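You operate a simulated robot arm through the tools that you are given. There is no shell and no other tool.

Carry out the task below with a simulated robot arm. There is one attempt and no reset: what you move stays moved.

## Task
Swap the blown fan fuse for the spare with the machine breaker off.
Fine: grey fuse into the holder marked blown, breaker back on, door shut; the machine's isolator stays locked off. Where these are worked on the way, their far stop is far enough and under half their travel is too little: machine breaker.

It is judged by the outcome, as a careful person would: the job done as asked, and still so three seconds after it is handed in. It fails if anything else is knocked over, pushed out of place, dropped, spilled or broken.

## Robot
A 6-joint arm with a two-finger gripper on a trunk, on a base that moves. Base frame: it is fixed to the floor where the robot stands at the start and does not move with it; the origin is under the middle of the robot, x ahead of it, y to its left, z up. Lengths are in m, angles in degrees, forces in N, time in s.
It reaches about 1.038 m from its shoulder. Its first joint turns from -166.0 to 166.0 degrees. Places, roughly: belt breaker [0.7, -0.1, 1.3]; blown fuse holder [0.7, -0.3, 1.2]; breaker panel door [0.6, -0.5, 1.2]; chiller breaker [0.7, 0, 1.2]; fan fuse seat [0.7, -0.1, 1.1]; isolator handle [-2.7, 2.2, 0.8]; lamp breaker [0.7, -0.2, 1.2]; lock bar [-2.7, 2.3, 0.8]; machine breaker [0.7, 0, 1.3]; pilot lamp of the fan fuse [-2.8, 1, 0]; pump breaker [0.8, -0.3, 1.3]; table breaker [0.7, -0.1, 1.2]; winder breaker [0.7, -0.2, 1.3]. Payload 1.71 kg.
The tool frame sits at the grasp point between the pads (the TCP): z along the fingers, y along the line on which they close. The tips reach 0.02 m beyond it. The gripper opens to 0.096 m; its body begins 0.113 m behind the TCP.
Orientation is told as [roll, pitch, yaw] about the base's x, y, z axes, in that order, counted from this pose: with the fingers straight down and closing along the base's y, the tool's x points along the base's -x, its y along +y and its z along -z.

## Interface
- The arm moves only by the tool drive_tool. Its argument "moves" is a list that holds one entry, the list of rows, each a list of 7 numbers: the shift along the tool's x, y, z in units of 30 mm (1.0 is 30 mm), then the turn, a rotation vector about the tool's x, y, z in units of 4 degrees (1.0 is 4 degrees), then the finger opening in cm, from 0 to 9.6. In form: [[[x, y, z, ax, ay, az, hand], ...]]. A call has 1 to 20 rows; each row shifts and turns the commanded pose from where the row before left it, along the tool's axes as they then stand. A call with a number of a shift or a turn outside -1 to 1 is refused whole. A row lasts 0.2 s, in which the tool goes at most 0.05 m and 8.6 degrees; a call with a longer step from one row to the next is refused whole, and so is a gripper value outside its range. A pose out of reach is approached as far as the arm can. The call stops where the force on the tool passes 40 N (or 10 N more than at its start, if that is more) or the arm is blocked; 0.2 s more then pass. Each finger travels about 0.045 m/s and halts on what it meets, pressing with about 33 N; the grip force reading is that of the motor and also rises with nothing between the fingers. The clock runs only during rows and for 0.2 s after the last one: add rows that do not move to give the fingers time. The reply holds the time, the measured pose of the TCP, the force on the tool along the base axes, the opening and the grip force, in the units named above and with some noise, with the torque about the TCP (base axes, N m) and any sound that the robot's microphone picked up.
- Cameras (640 x 400 px; columns grow to the right, rows downward): "scene" is now at [0.0615, 0.1461, 1.669]; the picture's right is [-0.70, -0.71, 0.01], its down [-0.35, 0.34, -0.87] and it looks along [0.61, -0.62, -0.49] (base axes); focal length 266 px, centre (320, 200). "wrist" rides on the gripper at [0.066, 0.014, -0.145] in the tool frame; the picture's right is [-0.21, 0.98, 0.00], its down [-0.88, -0.18, -0.45] and it looks along [-0.44, -0.09, 0.90] (tool axes); focal length 275 px, centre (320, 200). There is no depth. A picture from a camera that has moved, and an enlarged one, comes with that camera's place and axes in the base frame and with its lens.
- grab_frame(camera): a new picture of that camera. It takes no simulated time.
- move_column(by): moves the trunk up (or, below 0, down) by that many m; the arm and the scene camera ride with it, the base frame stays. It gives what a move gives, with no picture.
- base_move(legs): drives the robot by 1 to 6 legs, each [ahead, turn to the left] in m and degrees, along the robot's own axes; the way and the turn of a leg run together, so that a leg with both is an arc; at most 1.5 m and 180 degrees a leg. The arm and the cameras ride along, it lands a little off, and it stops where it bumps. It gives what a move gives.
- pan_tilt(pan, tilt): turns the head with the scene camera to pan (to the left, within 143 degrees either way) and tilt (down, from -29 to 69), counted from straight ahead of the robot. It gives what a move gives.
- inspect(camera, box): a new picture of the part [left, top, right, bottom] of that camera's present view, enlarged. It takes no simulated time.
- job_done(): hands the job in; it is judged then, once.

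Nothing tells you exact positions but the pictures and the camera data. Unless the task says otherwise, let go and move clear before handing in.

The tools are called after "Call:" as name(argument=value, ...) on one line, values as JSON. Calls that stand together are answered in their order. drive_tool: Moves the arm, as the interface text tells. Its arguments: {"type":"object","properties":{"moves":{"type":"array","items":{"type":"array","items":{"type":"array","items":{"type":"number"}}}}},"required":["moves"]} The other tools are called the same way: move_column (by) moves the trunk up or down; base_move (legs) drives the base; pan_tilt (pan, tilt) turns the head that bears the scene camera; grab_frame (camera) takes a picture; inspect (camera, box) takes an enlarged picture of a part of a camera's view; job_done () hands the job in.

At the start:

```text
time_s: 0.0
ee_pos: [0.5756, -0.0607, 1.5333]
ee_rot: [0.0, 0.0, 0.0]
contact_force: [0.4, -0.3, 0.3]
torque: [-0.02, -0.03, -0.01]
width: 0.096
gripper_force: 0.0
trunk travel left (down, up): [-0.25, 0.14]
robot x, y, heading: [0.003, 0.0039, 0.2]
head pan, tilt (commanded): [-44.8, 28.7]
```

scene: 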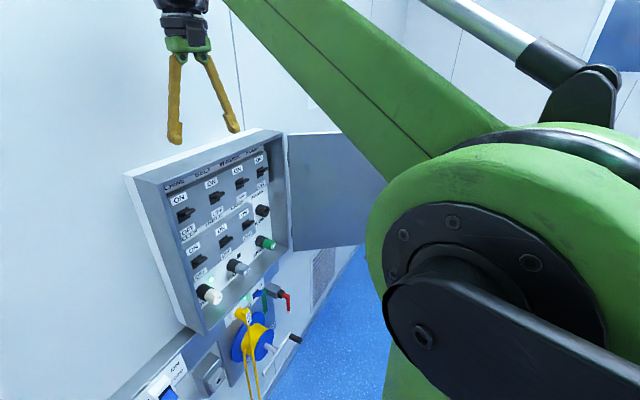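
wrist: 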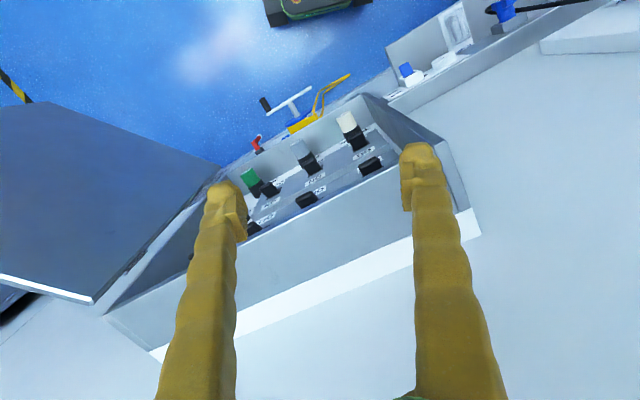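

I see an open breaker panel with the door hinged at the right, breakers in two rows, fuses (white, grey, green) at the bottom row. I'll look closer before moving anything.

Call:
inspect(camera="scene", box=[110, 120, 310, 330])

Call:
inspect(camera="wrist", box=[180, 60, 480, 260])

Call:
inspect(camera="scene", box=[120, 260, 320, 400])

```text
1.90 times, centred on (210, 225) of scene
camera zoom: at [0.0615, 0.1461, 1.669], right [-0.7, -0.71, 0.01], down [-0.35, 0.34, -0.87], along [0.61, -0.62, -0.49], focal length 508 px, centre (530, 152)
```

zoom: 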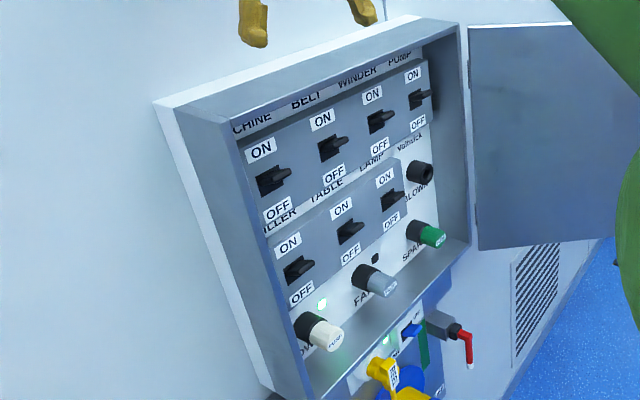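

```text
2.00 times, centred on (330, 160) of wrist
camera zoom: at [0.5099, -0.0441, 1.678], right [0.21, 0.98, 0.0], down [0.88, -0.18, 0.44], along [0.43, -0.09, -0.9], focal length 551 px, centre (300, 280)
```

zoom: 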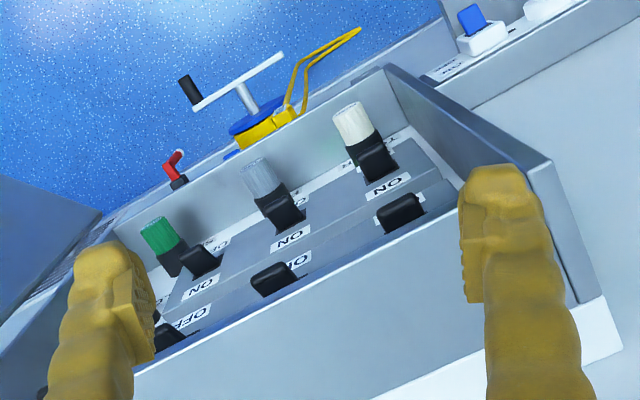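

```text
2.86 times, centred on (220, 330) of scene
camera zoom: at [0.0615, 0.1461, 1.669], right [-0.7, -0.71, 0.01], down [-0.35, 0.34, -0.87], along [0.61, -0.62, -0.49], focal length 761 px, centre (606, -171)
```

zoom: 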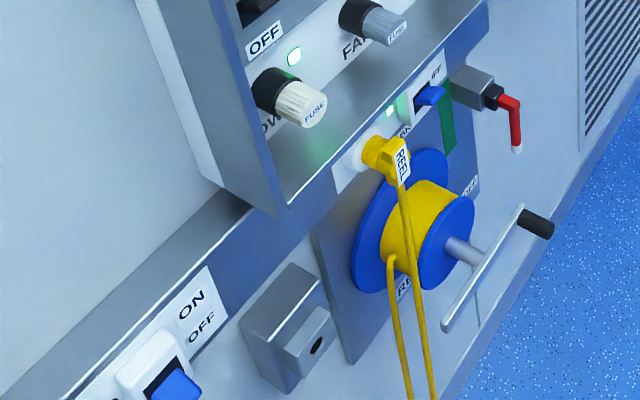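

The panel faces the robot at x≈0.7: the machine breaker is top-left, with a grey FAN fuse, a green SPARE fuse and an empty BLOWN holder. I'll re-aim the head to get a clearer view and read the labels.

Call:
pan_tilt(pan=-28, tilt=30)

Call:
grab_frame(camera="scene")

Call:
inspect(camera="scene", box=[220, 130, 380, 230])

Call:
inspect(camera="scene", box=[220, 190, 380, 290])

```text
time_s: 0.8
ee_pos: [0.5562, -0.0598, 1.54]
ee_rot: [0.0, -0.6, 0.0]
contact_force: [-0.9, 0.7, 0.4]
torque: [0.01, -0.26, 0.01]
width: 0.0962
gripper_force: 0.0
trunk travel left (down, up): [-0.25, 0.14]
robot x, y, heading: [-0.0028, -0.0005, 0.0]
head pan, tilt (commanded): [-28.0, 30.0]
```

```text
taken
camera scene: at [0.0753, 0.1679, 1.6667], right [-0.47, -0.88, 0.01], down [-0.45, 0.23, -0.86], along [0.76, -0.41, -0.51], focal length 266 px, centre (320, 200)
```

scene: 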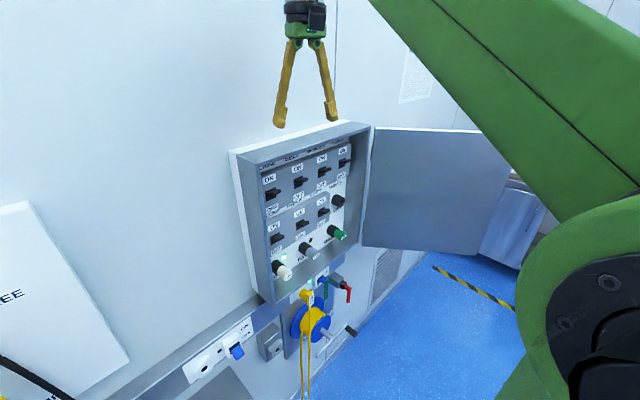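

```text
4.00 times, centred on (300, 180) of scene
camera zoom: at [0.0753, 0.1679, 1.6667], right [-0.47, -0.88, 0.01], down [-0.45, 0.23, -0.86], along [0.76, -0.41, -0.51], focal length 1066 px, centre (400, 280)
```

zoom: 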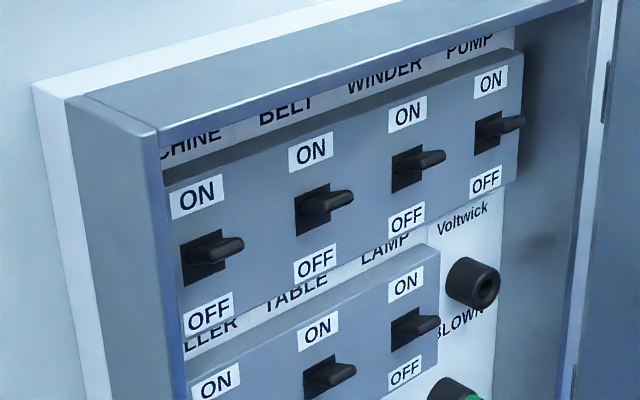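

```text
4.00 times, centred on (300, 240) of scene
camera zoom: at [0.0753, 0.1679, 1.6667], right [-0.47, -0.88, 0.01], down [-0.45, 0.23, -0.86], along [0.76, -0.41, -0.51], focal length 1066 px, centre (400, 40)
```

zoom: 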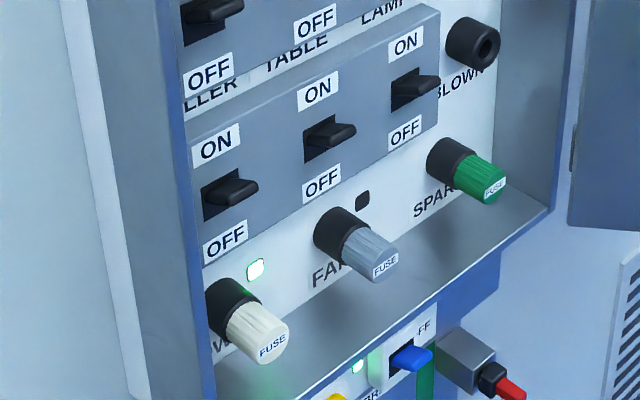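

The layout is confirmed: FAN (grey, lamp dark), SPARE (green), BLOWN (empty), MACHINE breaker top-left, all breakers ON. Before backing the base up for working room, I'll look behind the robot.

Call:
pan_tilt(pan=140, tilt=35)

Call:
grab_frame(camera="scene")

Call:
pan_tilt(pan=-140, tilt=35)

Call:
grab_frame(camera="scene")

Call:
pan_tilt(pan=-60, tilt=40)

Call:
grab_frame(camera="scene")

```text
time_s: 3.4
ee_pos: [0.5534, -0.06, 1.5407]
ee_rot: [0.0, -0.8, -0.1]
contact_force: [0.4, 0.0, -0.4]
torque: [-0.05, 0.03, -0.02]
width: 0.0961
gripper_force: 0.0
trunk travel left (down, up): [-0.25, 0.14]
robot x, y, heading: [-0.0003, 0.0008, 0.1]
head pan, tilt (commanded): [140.0, 35.0]
```

```text
taken
camera scene: at [-0.0703, 0.2669, 1.6612], right [0.64, 0.77, -0.01], down [0.43, -0.37, -0.83], along [-0.64, 0.53, -0.56], focal length 266 px, centre (320, 200)
```

scene: 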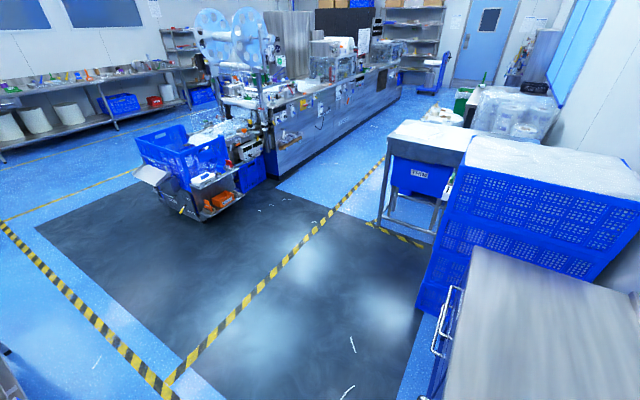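

```text
time_s: 7.2
ee_pos: [0.554, -0.0594, 1.5416]
ee_rot: [0.0, -0.8, 0.0]
contact_force: [0.5, 1.0, -0.7]
torque: [0.02, -0.03, 0.01]
width: 0.0961
gripper_force: 0.0
trunk travel left (down, up): [-0.25, 0.14]
robot x, y, heading: [0.0024, 0.0016, 0.1]
head pan, tilt (commanded): [-140.0, 35.0]
```

```text
taken
camera scene: at [-0.0706, 0.1536, 1.6612], right [-0.64, 0.77, 0.01], down [0.43, 0.37, -0.83], along [-0.64, -0.53, -0.56], focal length 266 px, centre (320, 200)
```

scene: 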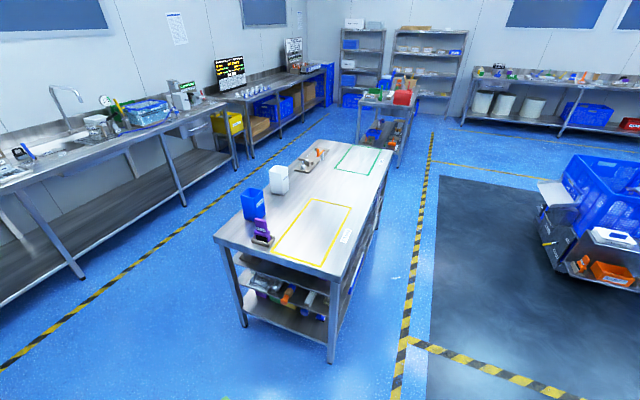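

```text
time_s: 8.7
ee_pos: [0.5537, -0.0599, 1.5396]
ee_rot: [0.0, -0.8, 0.1]
contact_force: [0.0, 0.0, -0.4]
torque: [0.0, 0.02, 0.03]
width: 0.0958
gripper_force: 0.0
trunk travel left (down, up): [-0.25, 0.14]
robot x, y, heading: [0.0039, 0.001, 0.2]
head pan, tilt (commanded): [-60.0, 40.0]
```

```text
taken
camera scene: at [0.0392, 0.1366, 1.6519], right [-0.87, -0.5, 0.01], down [-0.33, 0.56, -0.76], along [0.37, -0.66, -0.65], focal length 266 px, centre (320, 200)
```

scene: 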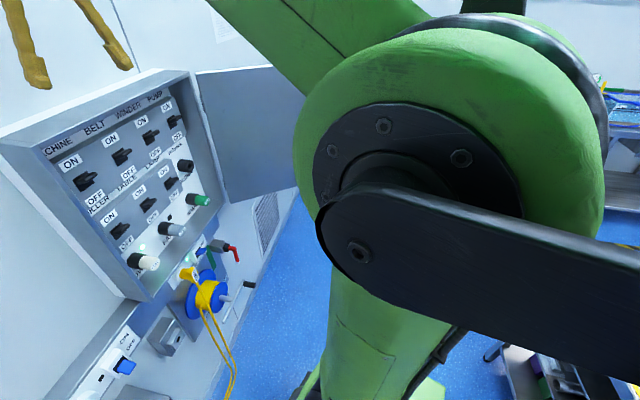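

The panel face turns out to be rotated by about 20° (its inward normal is roughly [0.94, 0.35, 0]), and the floor behind the robot is clear. I'll back up by 0.15 m to give the arm room in front of the panel.

Call:
base_move(legs=[[-0.15, 0]])

Call:
pan_tilt(pan=-20, tilt=28)

Call:
grab_frame(camera="scene")

```text
time_s: 10.4
ee_pos: [0.4016, -0.0584, 1.5413]
ee_rot: [0.0, -0.8, 0.0]
contact_force: [-0.7, 0.7, -0.1]
torque: [0.02, -0.04, 0.0]
width: 0.0959
gripper_force: 0.0
trunk travel left (down, up): [-0.25, 0.14]
robot x, y, heading: [-0.1533, 0.0023, 0.2]
head pan, tilt (commanded): [-60.0, 40.0]
```

```text
time_s: 11.5
ee_pos: [0.3653, -0.0592, 1.5535]
ee_rot: [0.0, -2.1, 0.0]
contact_force: [-0.6, -0.1, 0.2]
torque: [0.0, -0.02, 0.02]
width: 0.0959
gripper_force: 0.1
trunk travel left (down, up): [-0.25, 0.14]
robot x, y, heading: [-0.1478, -0.0027, 0.2]
head pan, tilt (commanded): [-20.0, 28.0]
```

```text
taken
camera scene: at [-0.093, 0.179, 1.6707], right [-0.34, -0.94, 0.0], down [-0.44, 0.16, -0.88], along [0.83, -0.3, -0.47], focal length 266 px, centre (320, 200)
```

scene: 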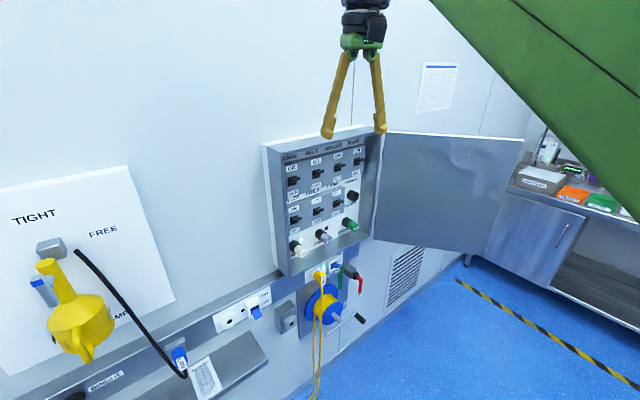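

The robot is now 0.15 m back with a clear view. I'll pitch the tool forward towards the panel, in place and clear of everything.

Call:
drive_tool(moves=[[[0, 0, 0, 0, -1, 0, 6], [0, 0, 0, 0, -1, 0, 6], [0, 0, 0, 0, -1, 0, 6], [0, 0, 0, 0, -1, 0, 6], [0, 0, 0, 0, -1, 0, 6], [0, 0, 0, 0, -1, 0, 6], [0, 0, 0, 0, -1, 0, 6], [0, 0, 0, 0, -1, 0, 6], [0, 0, 0, 0, -1, 0, 6], [0, 0, 0, 0, -1, 0, 6], [0, 0, 0, 0, -1, 0, 6], [0, 0, 0, 0, -1, 0, 6], [0, 0, 0, 0, 0, 0, 6]]])

Call:
grab_frame(camera="scene")

```text
time_s: 14.3
ee_pos: [0.3773, -0.0589, 1.5495]
ee_rot: [-0.1, -49.7, 0.0]
contact_force: [-1.0, 0.4, 0.0]
torque: [0.03, -0.02, 0.01]
width: 0.06
gripper_force: 0.2
trunk travel left (down, up): [-0.25, 0.14]
robot x, y, heading: [-0.1524, -0.0016, 0.3]
head pan, tilt (commanded): [-20.0, 28.0]
```

```text
taken
camera scene: at [-0.0971, 0.1792, 1.6709], right [-0.34, -0.94, 0.0], down [-0.44, 0.16, -0.88], along [0.83, -0.3, -0.47], focal length 266 px, centre (320, 200)
```

scene: 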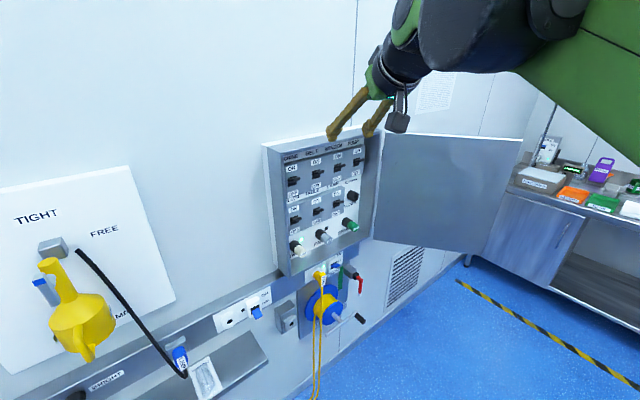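

The tool is pitched about 50° forward with no contact. I'll finish the pitch, yaw 20° to square up with the panel, and lower a bit.

Call:
drive_tool(moves=[[[0, 0, 0, 0, -1, 0, 6], [0, 0, 0, 0, -1, 0, 6], [0, 0, 0, 0, -1, 0, 6], [0, 0, 0, 0, -1, 0, 6], [0, 0, 0, 0, -1, 0, 6], [0, 0, 0, 0, -1, 0, 6], [0, 0, 0, 0, -1, 0, 6], [0, 0, 0, 0, -1, 0, 6], [0, 0, 0, 0, -1, 0, 6], [0, 0, 0, 0, -1, 0, 6], [1, 0, 0, -1, 0, 0, 6], [1, 0, 0, -1, 0, 0, 6], [1, 0, 0, -1, 0, 0, 6], [1, 0, 0, -1, 0, 0, 6], [1, 0, 0, -1, 0, 0, 6], [0, 0, 0, 0, 0, 0, 6]]])

Call:
grab_frame(camera="wrist")

Call:
grab_frame(camera="scene")

```text
time_s: 17.7
ee_pos: [0.3659, -0.0578, 1.404]
ee_rot: [-171.8, -89.9, -168.0]
contact_force: [0.6, -0.1, -1.0]
torque: [0.02, -0.06, 0.03]
width: 0.0597
gripper_force: 0.1
trunk travel left (down, up): [-0.25, 0.14]
robot x, y, heading: [-0.1531, 0.0, 0.2]
head pan, tilt (commanded): [-20.0, 28.0]
```

```text
taken
camera wrist: at [0.2245, -0.0937, 1.3376], right [-0.34, 0.92, 0.21], down [-0.36, -0.33, 0.88], along [0.87, 0.22, 0.44], focal length 275 px, centre (320, 200)
```

wrist: 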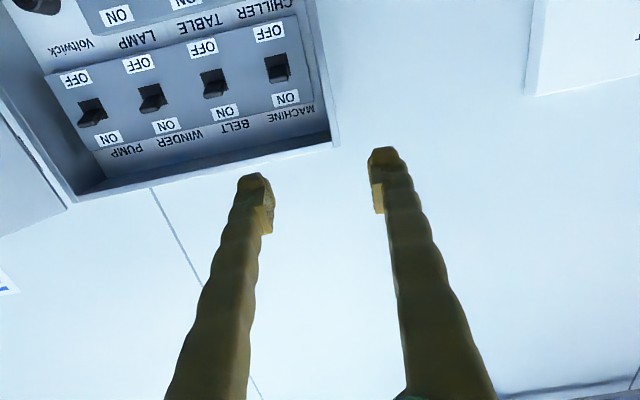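

```text
taken
camera scene: at [-0.1132, 0.1789, 1.6713], right [-0.34, -0.94, 0.0], down [-0.43, 0.16, -0.89], along [0.83, -0.3, -0.46], focal length 266 px, centre (320, 200)
```

scene: 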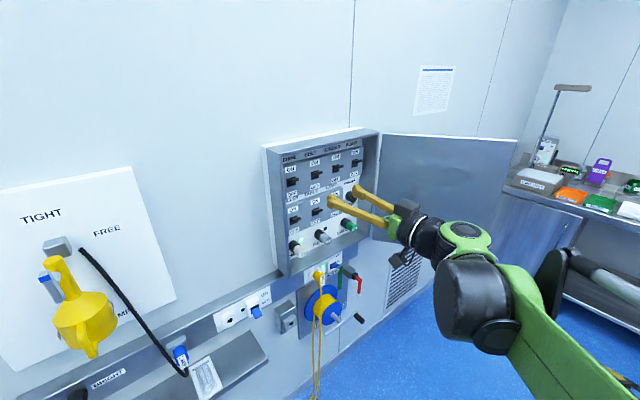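

The tool now points squarely at the panel, with the wrist picture upside down. I'll zoom in on the breakers.

Call:
inspect(camera="wrist", box=[50, 0, 340, 200])

Call:
inspect(camera="scene", box=[250, 120, 390, 210])

Call:
inspect(camera="scene", box=[250, 190, 390, 280])

```text
2.00 times, centred on (195, 100) of wrist
camera zoom: at [0.2245, -0.0937, 1.3376], right [-0.34, 0.92, 0.21], down [-0.36, -0.33, 0.88], along [0.87, 0.22, 0.44], focal length 551 px, centre (570, 400)
```

zoom: 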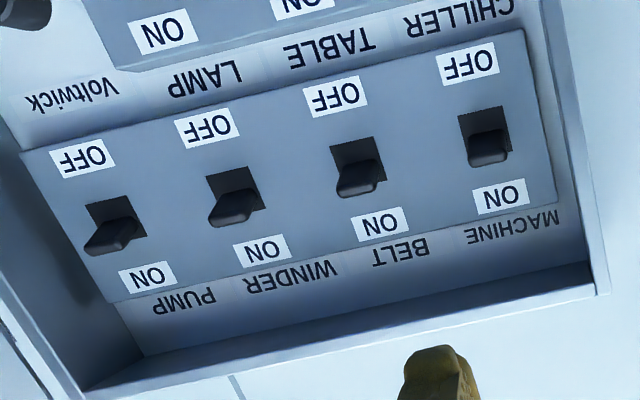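

```text
4.44 times, centred on (320, 165) of scene
camera zoom: at [-0.1132, 0.1789, 1.6713], right [-0.34, -0.94, 0.0], down [-0.43, 0.16, -0.89], along [0.83, -0.3, -0.46], focal length 1184 px, centre (320, 356)
```

zoom: 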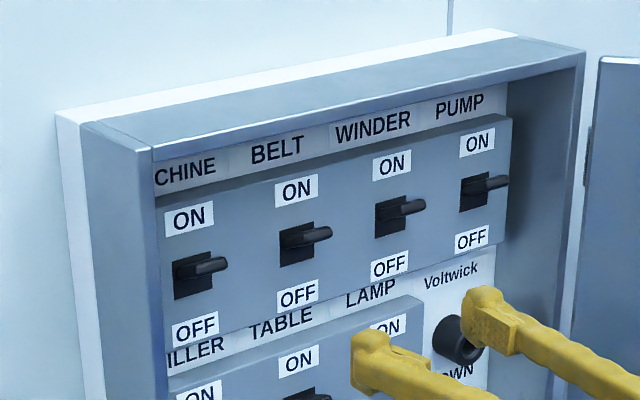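

```text
4.44 times, centred on (320, 235) of scene
camera zoom: at [-0.1132, 0.1789, 1.6713], right [-0.34, -0.94, 0.0], down [-0.43, 0.16, -0.89], along [0.83, -0.3, -0.46], focal length 1184 px, centre (320, 44)
```

zoom: 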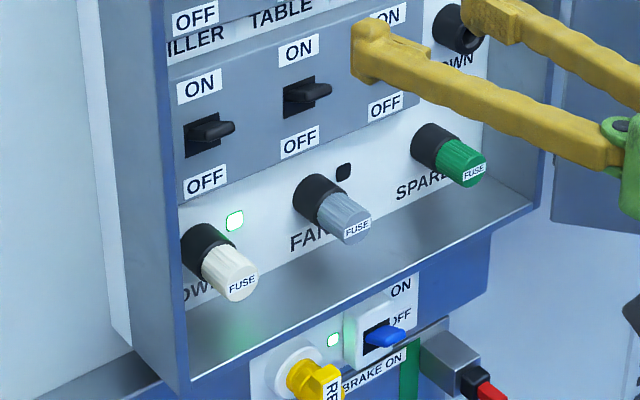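

The machine toggle tip is at about [0.606, -0.012, 1.35], and the panel angle works out nearer 18°. I'll close the fingers, line up in front of and slightly above the toggle, and look again.

Call:
drive_tool(moves=[[[0, -0.26, 0.8, 0.125, 0, 0, 0], [0, -0.26, 0.8, 0.125, 0, 0, 0], [0, -0.26, 0.8, 0.125, 0, 0, 0], [0, -0.26, 0.8, 0.125, 0, 0, 0], [0, 0, 0, 0, 0, 0, 0], [0, 0, 0, 0, 0, 0, 0]]])

Call:
grab_frame(camera="wrist")

Call:
inspect(camera="scene", box=[230, 110, 420, 230])

```text
time_s: 19.1
ee_pos: [0.4878, -0.0563, 1.3941]
ee_rot: [16.3, -89.2, 1.8]
contact_force: [2.1, -0.3, -0.6]
torque: [0.03, -0.01, 0.1]
width: 0.0001
gripper_force: 29.3
trunk travel left (down, up): [-0.25, 0.14]
robot x, y, heading: [-0.1513, 0.0024, 0.6]
head pan, tilt (commanded): [-20.0, 28.0]
```

```text
taken
camera wrist: at [0.3453, -0.0861, 1.3303], right [-0.3, 0.93, 0.21], down [-0.35, -0.31, 0.88], along [0.89, 0.19, 0.42], focal length 275 px, centre (320, 200)
```

wrist: 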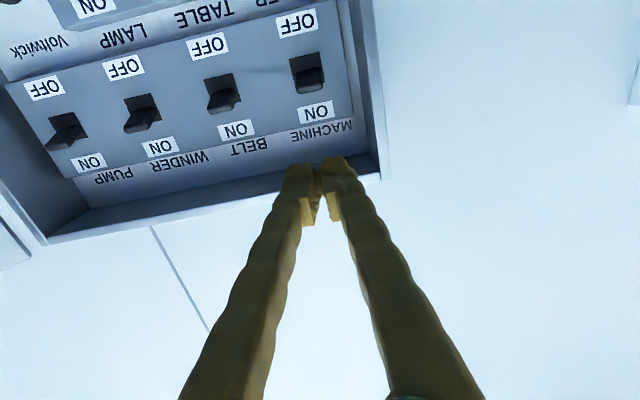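

```text
3.33 times, centred on (325, 170) of scene
camera zoom: at [-0.0643, 0.179, 1.6695], right [-0.34, -0.94, 0.01], down [-0.46, 0.16, -0.87], along [0.82, -0.3, -0.49], focal length 888 px, centre (303, 300)
```

zoom: 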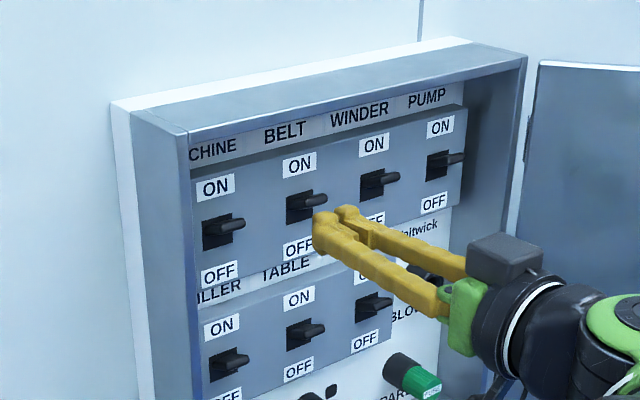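

The closed fingers are just in front of and above the machine toggle. The robot seems to sway a little after moves, so I'll wait a moment and re-read the pose before touching anything.

Call:
drive_tool(moves=[[[0, 0, 0, 0, 0, 0, 0], [0, 0, 0, 0, 0, 0, 0], [0, 0, 0, 0, 0, 0, 0], [0, 0, 0, 0, 0, 0, 0], [0, 0, 0, 0, 0, 0, 0]]])

Call:
drive_tool(moves=[[[0, 0, 0, 0, 0, 0, 0], [0, 0, 0, 0, 0, 0, 0], [0, 0, 0, 0, 0, 0, 0], [0, 0, 0, 0, 0, 0, 0], [0, 0, 0, 0, 0, 0, 0]]])

Call:
grab_frame(camera="wrist")

Call:
inspect(camera="scene", box=[230, 110, 420, 230])

```text
time_s: 20.3
ee_pos: [0.4802, -0.0562, 1.3971]
ee_rot: [16.2, -89.7, 1.9]
contact_force: [0.9, 0.6, 0.0]
torque: [-0.02, -0.03, 0.01]
width: 0.0
gripper_force: 29.0
trunk travel left (down, up): [-0.25, 0.14]
robot x, y, heading: [-0.1469, 0.0007, 0.1]
head pan, tilt (commanded): [-20.0, 28.0]
```

```text
time_s: 21.5
ee_pos: [0.4784, -0.0559, 1.3985]
ee_rot: [15.1, -89.6, 3.0]
contact_force: [0.7, 0.5, -0.2]
torque: [-0.01, -0.03, -0.01]
width: 0.0
gripper_force: 29.7
trunk travel left (down, up): [-0.25, 0.14]
robot x, y, heading: [-0.1544, -0.0012, 0.1]
head pan, tilt (commanded): [-20.0, 28.0]
```

```text
taken
camera wrist: at [0.3354, -0.0858, 1.3334], right [-0.3, 0.93, 0.21], down [-0.36, -0.31, 0.88], along [0.88, 0.19, 0.43], focal length 275 px, centre (320, 200)
```

wrist: 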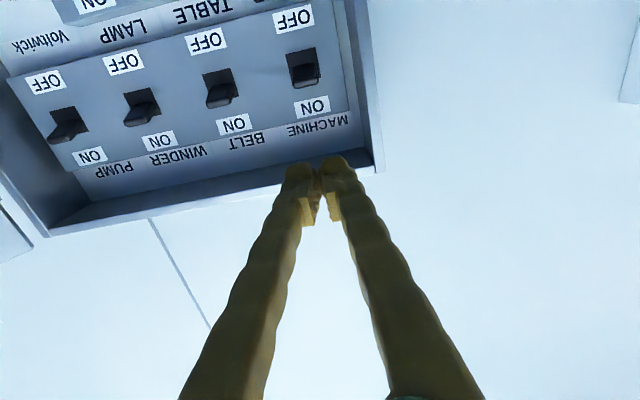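

```text
3.33 times, centred on (325, 170) of scene
camera zoom: at [-0.0699, 0.1791, 1.6698], right [-0.34, -0.94, 0.01], down [-0.46, 0.16, -0.88], along [0.82, -0.3, -0.48], focal length 888 px, centre (303, 300)
```

zoom: 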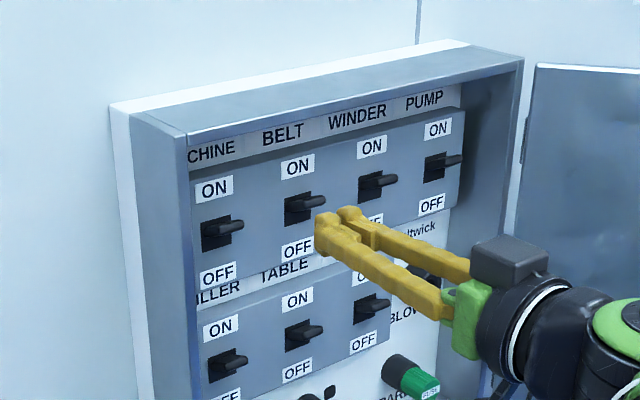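

The toggle root is at z≈1.33, its tip at about [0.615, -0.015, 1.348], and the plate lies about 4 cm deeper than the tip. I'll advance the closed fingers in above the toggle, slowly, and let things settle.

Call:
drive_tool(moves=[[[0, -0.05, 0.4, 0, 0, 0, 0], [0, -0.05, 0.5, 0, 0, 0, 0], [0, -0.05, 0.5, 0, 0, 0, 0], [0, -0.05, 0.5, 0, 0, 0, 0], [0, -0.05, 0.5, 0, 0, 0, 0], [0, 0, 0.5, 0, 0, 0, 0], [0, 0, 0.5, 0, 0, 0, 0], [0, 0, 0.4, 0, 0, 0, 0], [0, 0, 0, 0, 0, 0, 0], [0, 0, 0, 0, 0, 0, 0], [0, 0, 0, 0, 0, 0, 0], [0, 0, 0, 0, 0, 0, 0]]])

Call:
grab_frame(camera="wrist")

Call:
inspect(camera="scene", box=[240, 120, 400, 220])

```text
time_s: 24.1
ee_pos: [0.5886, -0.0279, 1.3959]
ee_rot: [16.0, -89.7, 2.1]
contact_force: [-0.6, 0.4, 0.5]
torque: [0.03, -0.03, 0.03]
width: 0.0001
gripper_force: 29.3
trunk travel left (down, up): [-0.25, 0.14]
robot x, y, heading: [-0.1547, -0.0031, -0.1]
head pan, tilt (commanded): [-20.0, 28.0]
```

```text
taken
camera wrist: at [0.446, -0.0578, 1.3309], right [-0.3, 0.93, 0.21], down [-0.36, -0.31, 0.88], along [0.88, 0.19, 0.43], focal length 275 px, centre (320, 200)
```

wrist: 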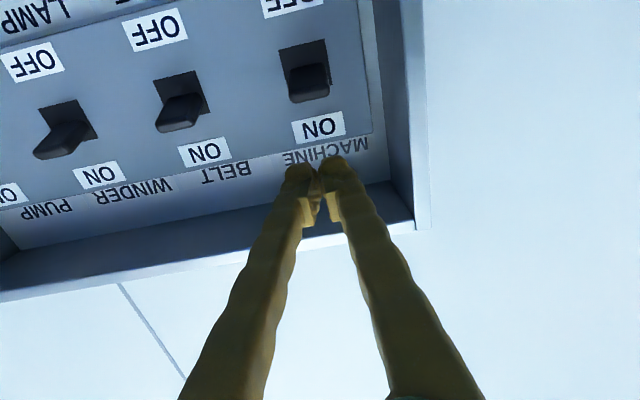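

```text
4.00 times, centred on (320, 170) of scene
camera zoom: at [-0.0697, 0.1791, 1.6698], right [-0.34, -0.94, 0.01], down [-0.46, 0.16, -0.88], along [0.82, -0.3, -0.48], focal length 1066 px, centre (320, 320)
```

zoom: 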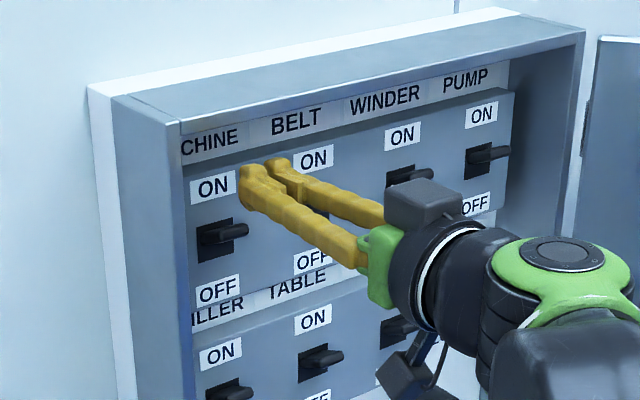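

The fingertips are just above and in front of the toggle, laterally aligned within a few mm. I'll go 3.5 cm deeper, then press down slowly to flip MACHINE to OFF.

Call:
drive_tool(moves=[[[0, 0, 0.4, 0, 0, 0, 0], [0, 0, 0.4, 0, 0, 0, 0], [0, 0, 0.35, 0, 0, 0, 0], [0, 0, 0, 0, 0, 0, 0], [0, 0, 0, 0, 0, 0, 0], [0.25, 0, 0, 0, 0, 0, 0], [0.25, 0, 0, 0, 0, 0, 0], [0.25, 0, 0, 0, 0, 0, 0], [0.25, 0, 0, 0, 0, 0, 0], [0.25, 0, 0, 0, 0, 0, 0], [0.25, 0, 0, 0, 0, 0, 0], [0, 0, 0, 0, 0, 0, 0]]])

Call:
grab_frame(camera="wrist")

Call:
inspect(camera="scene", box=[240, 120, 400, 220])

```text
time_s: 26.7
ee_pos: [0.6229, -0.0186, 1.3516]
ee_rot: [16.1, -89.7, 2.1]
contact_force: [-0.6, 0.6, -0.1]
torque: [0.01, 0.0, -0.03]
width: 0.0
gripper_force: 28.8
trunk travel left (down, up): [-0.25, 0.14]
robot x, y, heading: [-0.1537, -0.0002, 0.0]
head pan, tilt (commanded): [-20.0, 28.0]
```

```text
taken
camera wrist: at [0.4793, -0.0482, 1.2869], right [-0.3, 0.93, 0.21], down [-0.36, -0.31, 0.88], along [0.88, 0.19, 0.43], focal length 275 px, centre (320, 200)
```

wrist: 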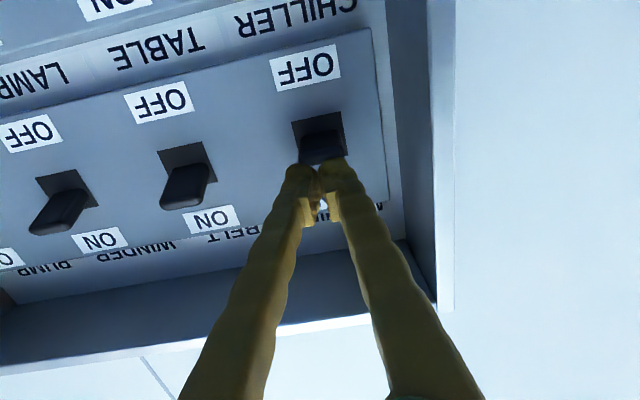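

```text
4.00 times, centred on (320, 170) of scene
camera zoom: at [-0.0697, 0.1791, 1.6698], right [-0.34, -0.94, 0.01], down [-0.46, 0.16, -0.88], along [0.82, -0.3, -0.48], focal length 1066 px, centre (320, 320)
```

zoom: 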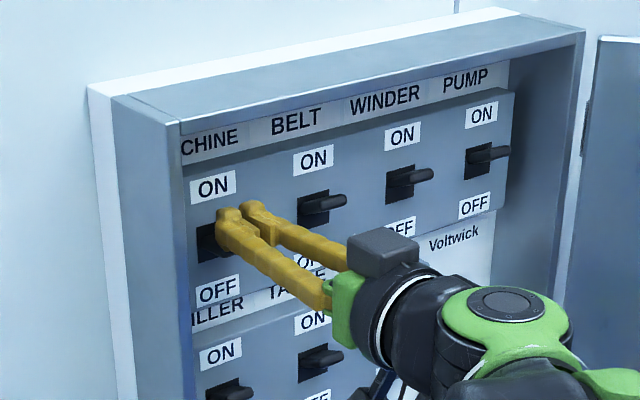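

The fingers have begun pushing the toggle down with only a light force. I'll continue downward in small steps until it reaches the stop.

Call:
drive_tool(moves=[[[0.2, 0, 0, 0, 0, 0, 0], [0.2, 0, 0, 0, 0, 0, 0], [0.2, 0, 0, 0, 0, 0, 0], [0.2, 0, 0, 0, 0, 0, 0], [0, 0, 0, 0, 0, 0, 0]]])

Call:
grab_frame(camera="wrist")

Call:
inspect(camera="scene", box=[240, 120, 400, 220])

```text
time_s: 27.7
ee_pos: [0.5997, -0.0171, 1.3412]
ee_rot: [-170.6, -89.4, -171.5]
contact_force: [-1.3, 0.4, 0.9]
torque: [0.0, 0.0, -0.07]
width: 0.0002
gripper_force: 29.7
trunk travel left (down, up): [-0.25, 0.14]
robot x, y, heading: [-0.1538, -0.0005, -0.1]
head pan, tilt (commanded): [-20.0, 28.0]
stopped in row 5: the force on the tool passed its limit at 95 N (the readings are from after the stop); the commanded pose is now the measured one
```

```text
taken
camera wrist: at [0.4578, -0.0469, 1.2741], right [-0.31, 0.93, 0.2], down [-0.38, -0.31, 0.87], along [0.88, 0.19, 0.44], focal length 275 px, centre (320, 200)
```

wrist: 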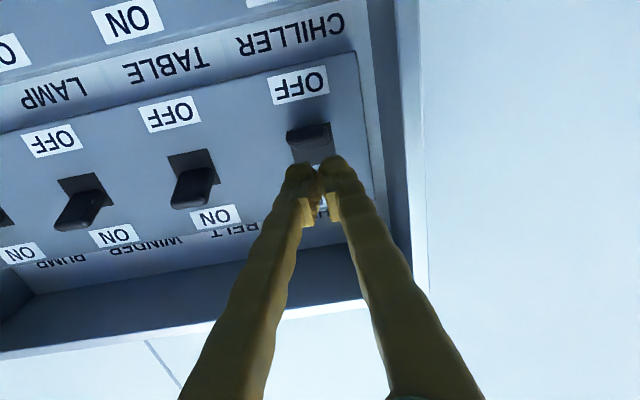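

```text
4.00 times, centred on (320, 170) of scene
camera zoom: at [-0.0734, 0.1799, 1.6696], right [-0.34, -0.94, 0.01], down [-0.45, 0.16, -0.88], along [0.82, -0.3, -0.48], focal length 1066 px, centre (320, 320)
```

zoom: 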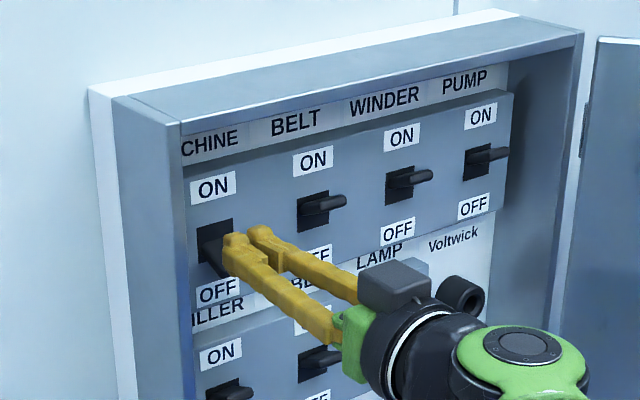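

The toggle appears to have snapped down and the move stopped on force. I'll back off and check its state.

Call:
drive_tool(moves=[[[0, 0, -0.3, 0, 0, 0, 0], [0, 0, -0.6, 0, 0, 0, 0], [0, 0, -0.8, 0, 0, 0, 0], [0, 0, -0.8, 0, 0, 0, 0], [0, 0, -0.8, 0, 0, 0, 0], [0, 0, -0.5, 0, 0, 0, 0], [0, 0, 0, 0, 0, 0, 0], [0, 0, 0, 0, 0, 0, 0], [0, 0, 0, 0, 0, 0, 0], [0, 0, 0, 0, 0, 0, 0]]])

Call:
grab_frame(camera="wrist")

Call:
inspect(camera="scene", box=[240, 120, 400, 220])

```text
time_s: 29.9
ee_pos: [0.4963, -0.0512, 1.3375]
ee_rot: [-173.4, -89.5, -168.4]
contact_force: [-0.4, -0.3, -0.5]
torque: [-0.02, 0.0, 0.03]
width: 0.0
gripper_force: 29.4
trunk travel left (down, up): [-0.25, 0.14]
robot x, y, heading: [-0.1509, -0.001, 0.1]
head pan, tilt (commanded): [-20.0, 28.0]
```

```text
taken
camera wrist: at [0.3544, -0.0826, 1.2713], right [-0.3, 0.93, 0.2], down [-0.37, -0.31, 0.87], along [0.88, 0.19, 0.44], focal length 275 px, centre (320, 200)
```

wrist: 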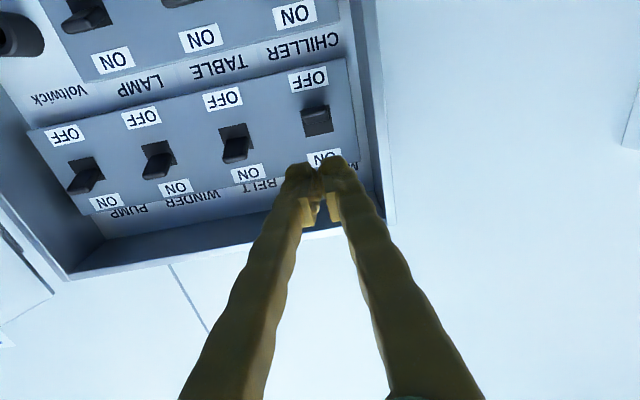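

```text
4.00 times, centred on (320, 170) of scene
camera zoom: at [-0.0698, 0.1791, 1.6698], right [-0.34, -0.94, 0.01], down [-0.46, 0.16, -0.88], along [0.82, -0.3, -0.48], focal length 1066 px, centre (320, 320)
```

zoom: 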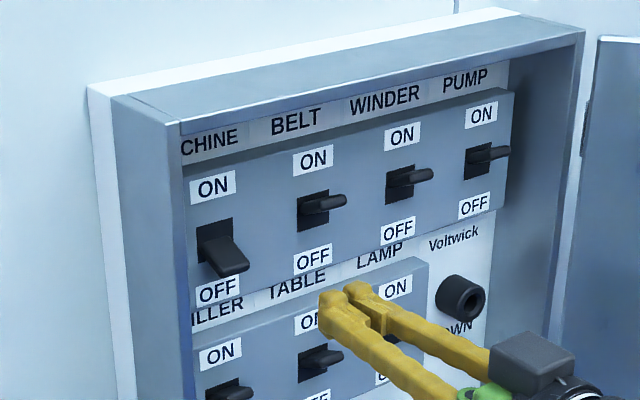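

MACHINE is clearly OFF and its neighbours are still ON. Next I'll move in front of the grey FAN fuse (about z 1.065) with the fingers open.

Call:
drive_tool(moves=[[[0.6, -0.52, -0.3, 0, 0, 0, 6], [0.9, -0.52, -0.3, 0, 0, 0, 6], [0.9, -0.52, -0.3, 0, 0, 0, 6], [0.9, -0.52, -0.3, 0, 0, 0, 6], [0.9, -0.52, -0.3, 0, 0, 0, 6], [0.9, -0.52, -0.2, 0, 0, 0, 6], [0.9, -0.52, 0, 0, 0, 0, 6], [0.6, -0.52, 0, 0, 0, 0, 6], [0, 0, 0, 0, 0, 0, 6], [0, 0, 0, 0, 0, 0, 6], [0, 0, 0, 0, 0, 0, 6], [0, 0, 0, 0, 0, 0, 6], [0, 0, 0, 0, 0, 0, 6]]])

Call:
grab_frame(camera="wrist")

Call:
grab_frame(camera="scene")

```text
time_s: 32.7
ee_pos: [0.4884, -0.1856, 1.1426]
ee_rot: [-173.5, -89.4, -168.4]
contact_force: [0.9, -0.3, 0.7]
torque: [0.01, -0.03, 0.02]
width: 0.06
gripper_force: 0.1
trunk travel left (down, up): [-0.25, 0.14]
robot x, y, heading: [-0.1528, -0.0012, 0.2]
head pan, tilt (commanded): [-20.0, 28.0]
```

```text
taken
camera wrist: at [0.3458, -0.2161, 1.0751], right [-0.3, 0.93, 0.2], down [-0.37, -0.31, 0.87], along [0.88, 0.19, 0.44], focal length 275 px, centre (320, 200)
```

wrist: 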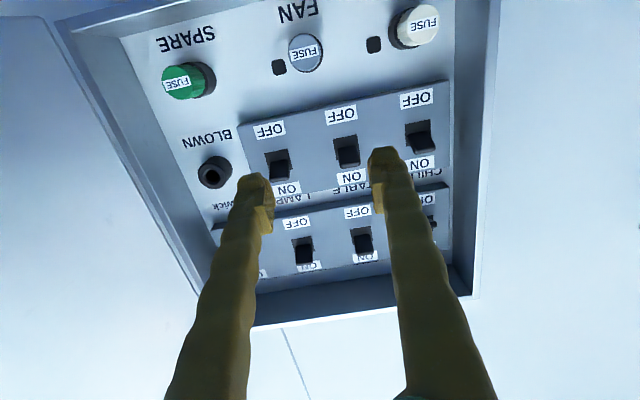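

```text
taken
camera scene: at [-0.0697, 0.179, 1.6698], right [-0.34, -0.94, 0.01], down [-0.46, 0.16, -0.88], along [0.82, -0.3, -0.48], focal length 266 px, centre (320, 200)
```

scene: 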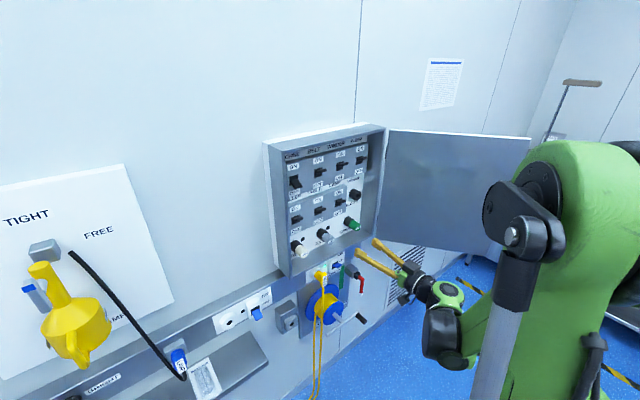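

All four key holders are visible: FAN grey, SPARE green, BLOWN empty, plus the white one. I'll zoom in on both cameras to pin down the grey fuse.

Call:
inspect(camera="wrist", box=[150, 0, 470, 200])

Call:
inspect(camera="scene", box=[260, 180, 400, 270])

```text
2.00 times, centred on (310, 100) of wrist
camera zoom: at [0.3458, -0.2161, 1.0751], right [-0.3, 0.93, 0.2], down [-0.37, -0.31, 0.87], along [0.88, 0.19, 0.44], focal length 551 px, centre (340, 400)
```

zoom: 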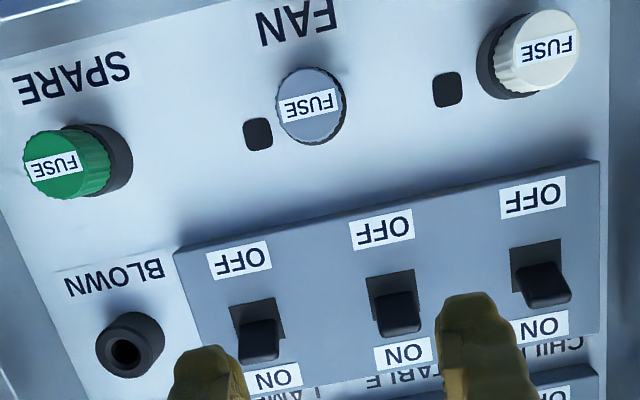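

```text
4.44 times, centred on (330, 225) of scene
camera zoom: at [-0.0697, 0.179, 1.6698], right [-0.34, -0.94, 0.01], down [-0.46, 0.16, -0.88], along [0.82, -0.3, -0.48], focal length 1184 px, centre (276, 89)
```

zoom: 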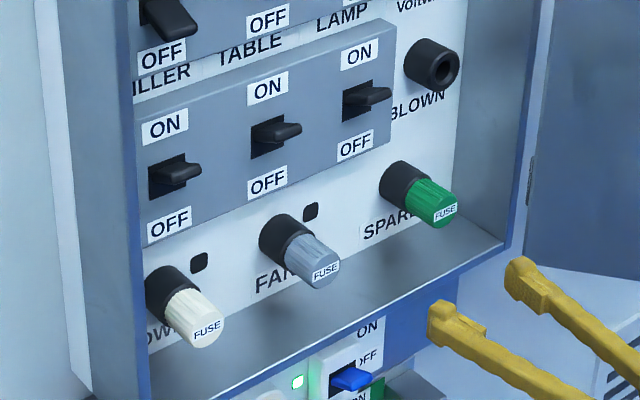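

Triangulation is now consistent: grey cap at s≈0.326, z≈1.064; green at s≈0.466, z≈1.068; BLOWN hole at s≈0.49, z≈1.185, close to the right wall. I'll rotate the tool 90° so the fingers close vertically, which clears that wall.

Call:
drive_tool(moves=[[[0, 0, 0, 0, 0, 1, 6], [0, 0, 0, 0, 0, 1, 6], [0, 0, 0, 0, 0, 1, 6], [0, 0, 0, 0, 0, 1, 6], [0, 0, 0, 0, 0, 1, 6], [0, 0, 0, 0, 0, 1, 6], [0, 0, 0, 0, 0, 1, 6], [0, 0, 0, 0, 0, 1, 6], [0, 0, 0, 0, 0, 1, 6], [0, 0, 0, 0, 0, 1, 6], [0, 0, 0, 0, 0, 1, 6], [0, 0, 0, 0, 0, 1, 6], [0, 0, 0, 0, 0, 1, 6], [0, 0, 0, 0, 0, 1, 6], [0, 0, 0, 0, 0, 1, 6], [0, 0, 0, 0, 0, 1, 6], [0, 0, 0, 0, 0, 1, 6], [0, 0, 0, 0, 0, 1, 6], [0, 0, 0, 0, 0, 1, 6], [0, 0, 0, 0, 0, 1, 6]]])

Call:
drive_tool(moves=[[[0, 0, 0, 0, 0, 1, 6], [0, 0, 0, 0, 0, 1, 6], [0, 0, 0, 0, 0, 0.5, 6], [0, -0.5, 0, 0, 0, 0, 6], [0, -0.7, 0, 0, 0, 0, 6], [0, -0.7, 0, 0, 0, 0, 6], [0, -0.5, 0, 0, 0, 0, 6], [0, 0, 0, 0, 0, 0, 6], [0, 0, 0, 0, 0, 0, 6], [0, 0, 0, 0, 0, 0, 6], [0, 0, 0, 0, 0, 0, 6]]])

Call:
grab_frame(camera="wrist")

Call:
inspect(camera="scene", box=[260, 170, 420, 270])

```text
time_s: 36.9
ee_pos: [0.4874, -0.1876, 1.1404]
ee_rot: [90.5, -10.0, -72.0]
contact_force: [-0.9, 0.0, 0.2]
torque: [0.02, -0.04, -0.01]
width: 0.0601
gripper_force: 0.1
trunk travel left (down, up): [-0.25, 0.14]
robot x, y, heading: [-0.1488, -0.0023, 0.1]
head pan, tilt (commanded): [-20.0, 28.0]
```

```text
time_s: 39.3
ee_pos: [0.4882, -0.1869, 1.0683]
ee_rot: [90.5, -0.1, -72.0]
contact_force: [0.5, 0.5, 0.6]
torque: [-0.01, -0.02, -0.01]
width: 0.0597
gripper_force: 0.0
trunk travel left (down, up): [-0.25, 0.14]
robot x, y, heading: [-0.1574, 0.0055, 0.1]
head pan, tilt (commanded): [-20.0, 28.0]
```

```text
taken
camera wrist: at [0.3295, -0.1675, 1.0822], right [0.06, -0.2, 0.98], down [-0.15, -0.97, -0.19], along [0.99, -0.14, -0.08], focal length 275 px, centre (320, 200)
```

wrist: 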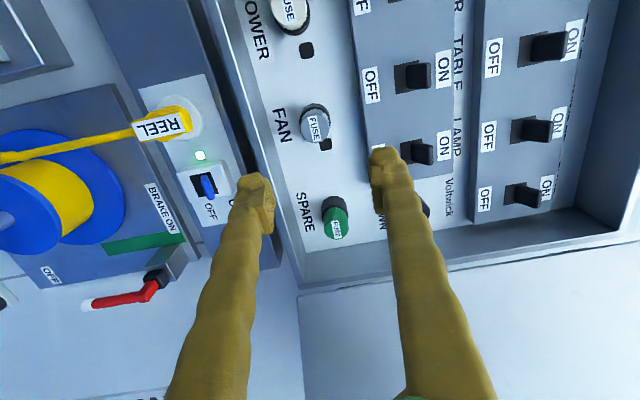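

```text
4.00 times, centred on (340, 220) of scene
camera zoom: at [-0.0696, 0.179, 1.6698], right [-0.34, -0.94, 0.01], down [-0.46, 0.16, -0.88], along [0.82, -0.3, -0.48], focal length 1066 px, centre (240, 120)
```

zoom: 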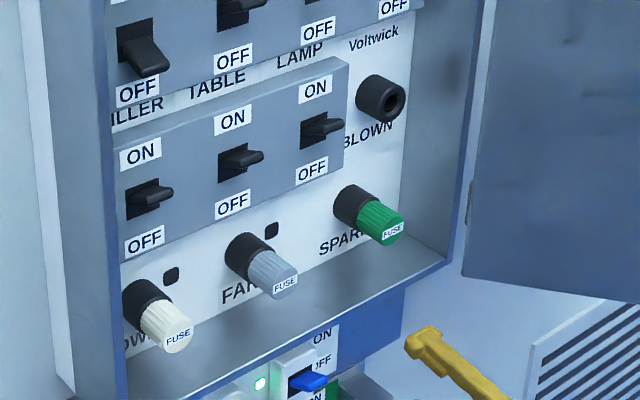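

The fingers now close vertically and the camera sits to the left. I'll zoom to refine the grey fuse's offset before approaching.

Call:
inspect(camera="wrist", box=[240, 0, 460, 250])

```text
1.60 times, centred on (350, 125) of wrist
camera zoom: at [0.3295, -0.1675, 1.0822], right [0.06, -0.2, 0.98], down [-0.15, -0.97, -0.19], along [0.99, -0.14, -0.08], focal length 440 px, centre (272, 320)
```

zoom: 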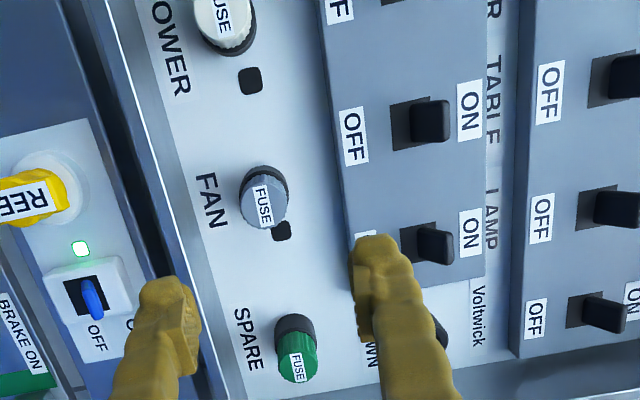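

The refined grey axis is s≈0.326, z≈1.065. I'll approach along the normal to just short of the cap, then check alignment.

Call:
drive_tool(moves=[[[0.09, -0.11, 0.3, 0.125, 0, 0, 6], [0, 0, 0.6, 0, 0, 0, 6], [0, 0, 0.6, 0, 0, 0, 6], [0, 0, 0.6, 0, 0, 0, 6], [0, 0, 0.6, 0, 0, 0, 6], [0, 0, 0.6, 0, 0, 0, 6], [0, 0, 0.5, 0, 0, 0, 6], [0, 0, 0.3, 0, 0, 0, 6], [0, 0, 0, 0, 0, 0, 6], [0, 0, 0, 0, 0, 0, 6], [0, 0, 0, 0, 0, 0, 6], [0, 0, 0, 0, 0, 0, 6]]])

Call:
grab_frame(camera="wrist")

Call:
inspect(camera="scene", box=[270, 180, 410, 270])

```text
time_s: 41.9
ee_pos: [0.6053, -0.146, 1.0659]
ee_rot: [90.0, -0.1, -72.1]
contact_force: [-0.2, 0.7, 0.7]
torque: [-0.03, 0.04, 0.0]
width: 0.0598
gripper_force: 0.0
trunk travel left (down, up): [-0.25, 0.14]
robot x, y, heading: [-0.1561, -0.0006, 0.0]
head pan, tilt (commanded): [-20.0, 28.0]
```

```text
taken
camera wrist: at [0.4459, -0.1269, 1.0795], right [0.06, -0.2, 0.98], down [-0.15, -0.97, -0.18], along [0.99, -0.14, -0.09], focal length 275 px, centre (320, 200)
```

wrist: 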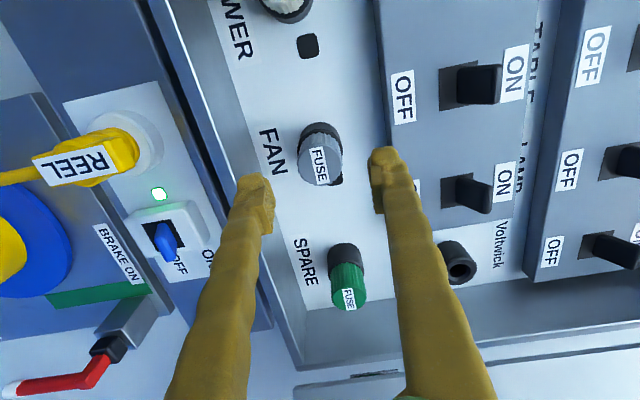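

```text
4.44 times, centred on (340, 225) of scene
camera zoom: at [-0.0695, 0.179, 1.6698], right [-0.34, -0.94, 0.01], down [-0.46, 0.16, -0.88], along [0.82, -0.3, -0.48], focal length 1184 px, centre (231, 89)
```

zoom: 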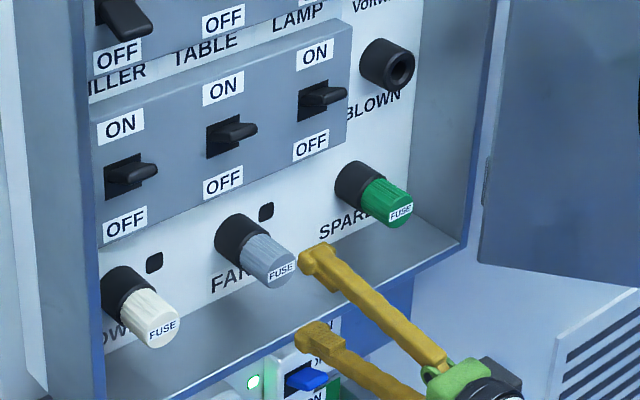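

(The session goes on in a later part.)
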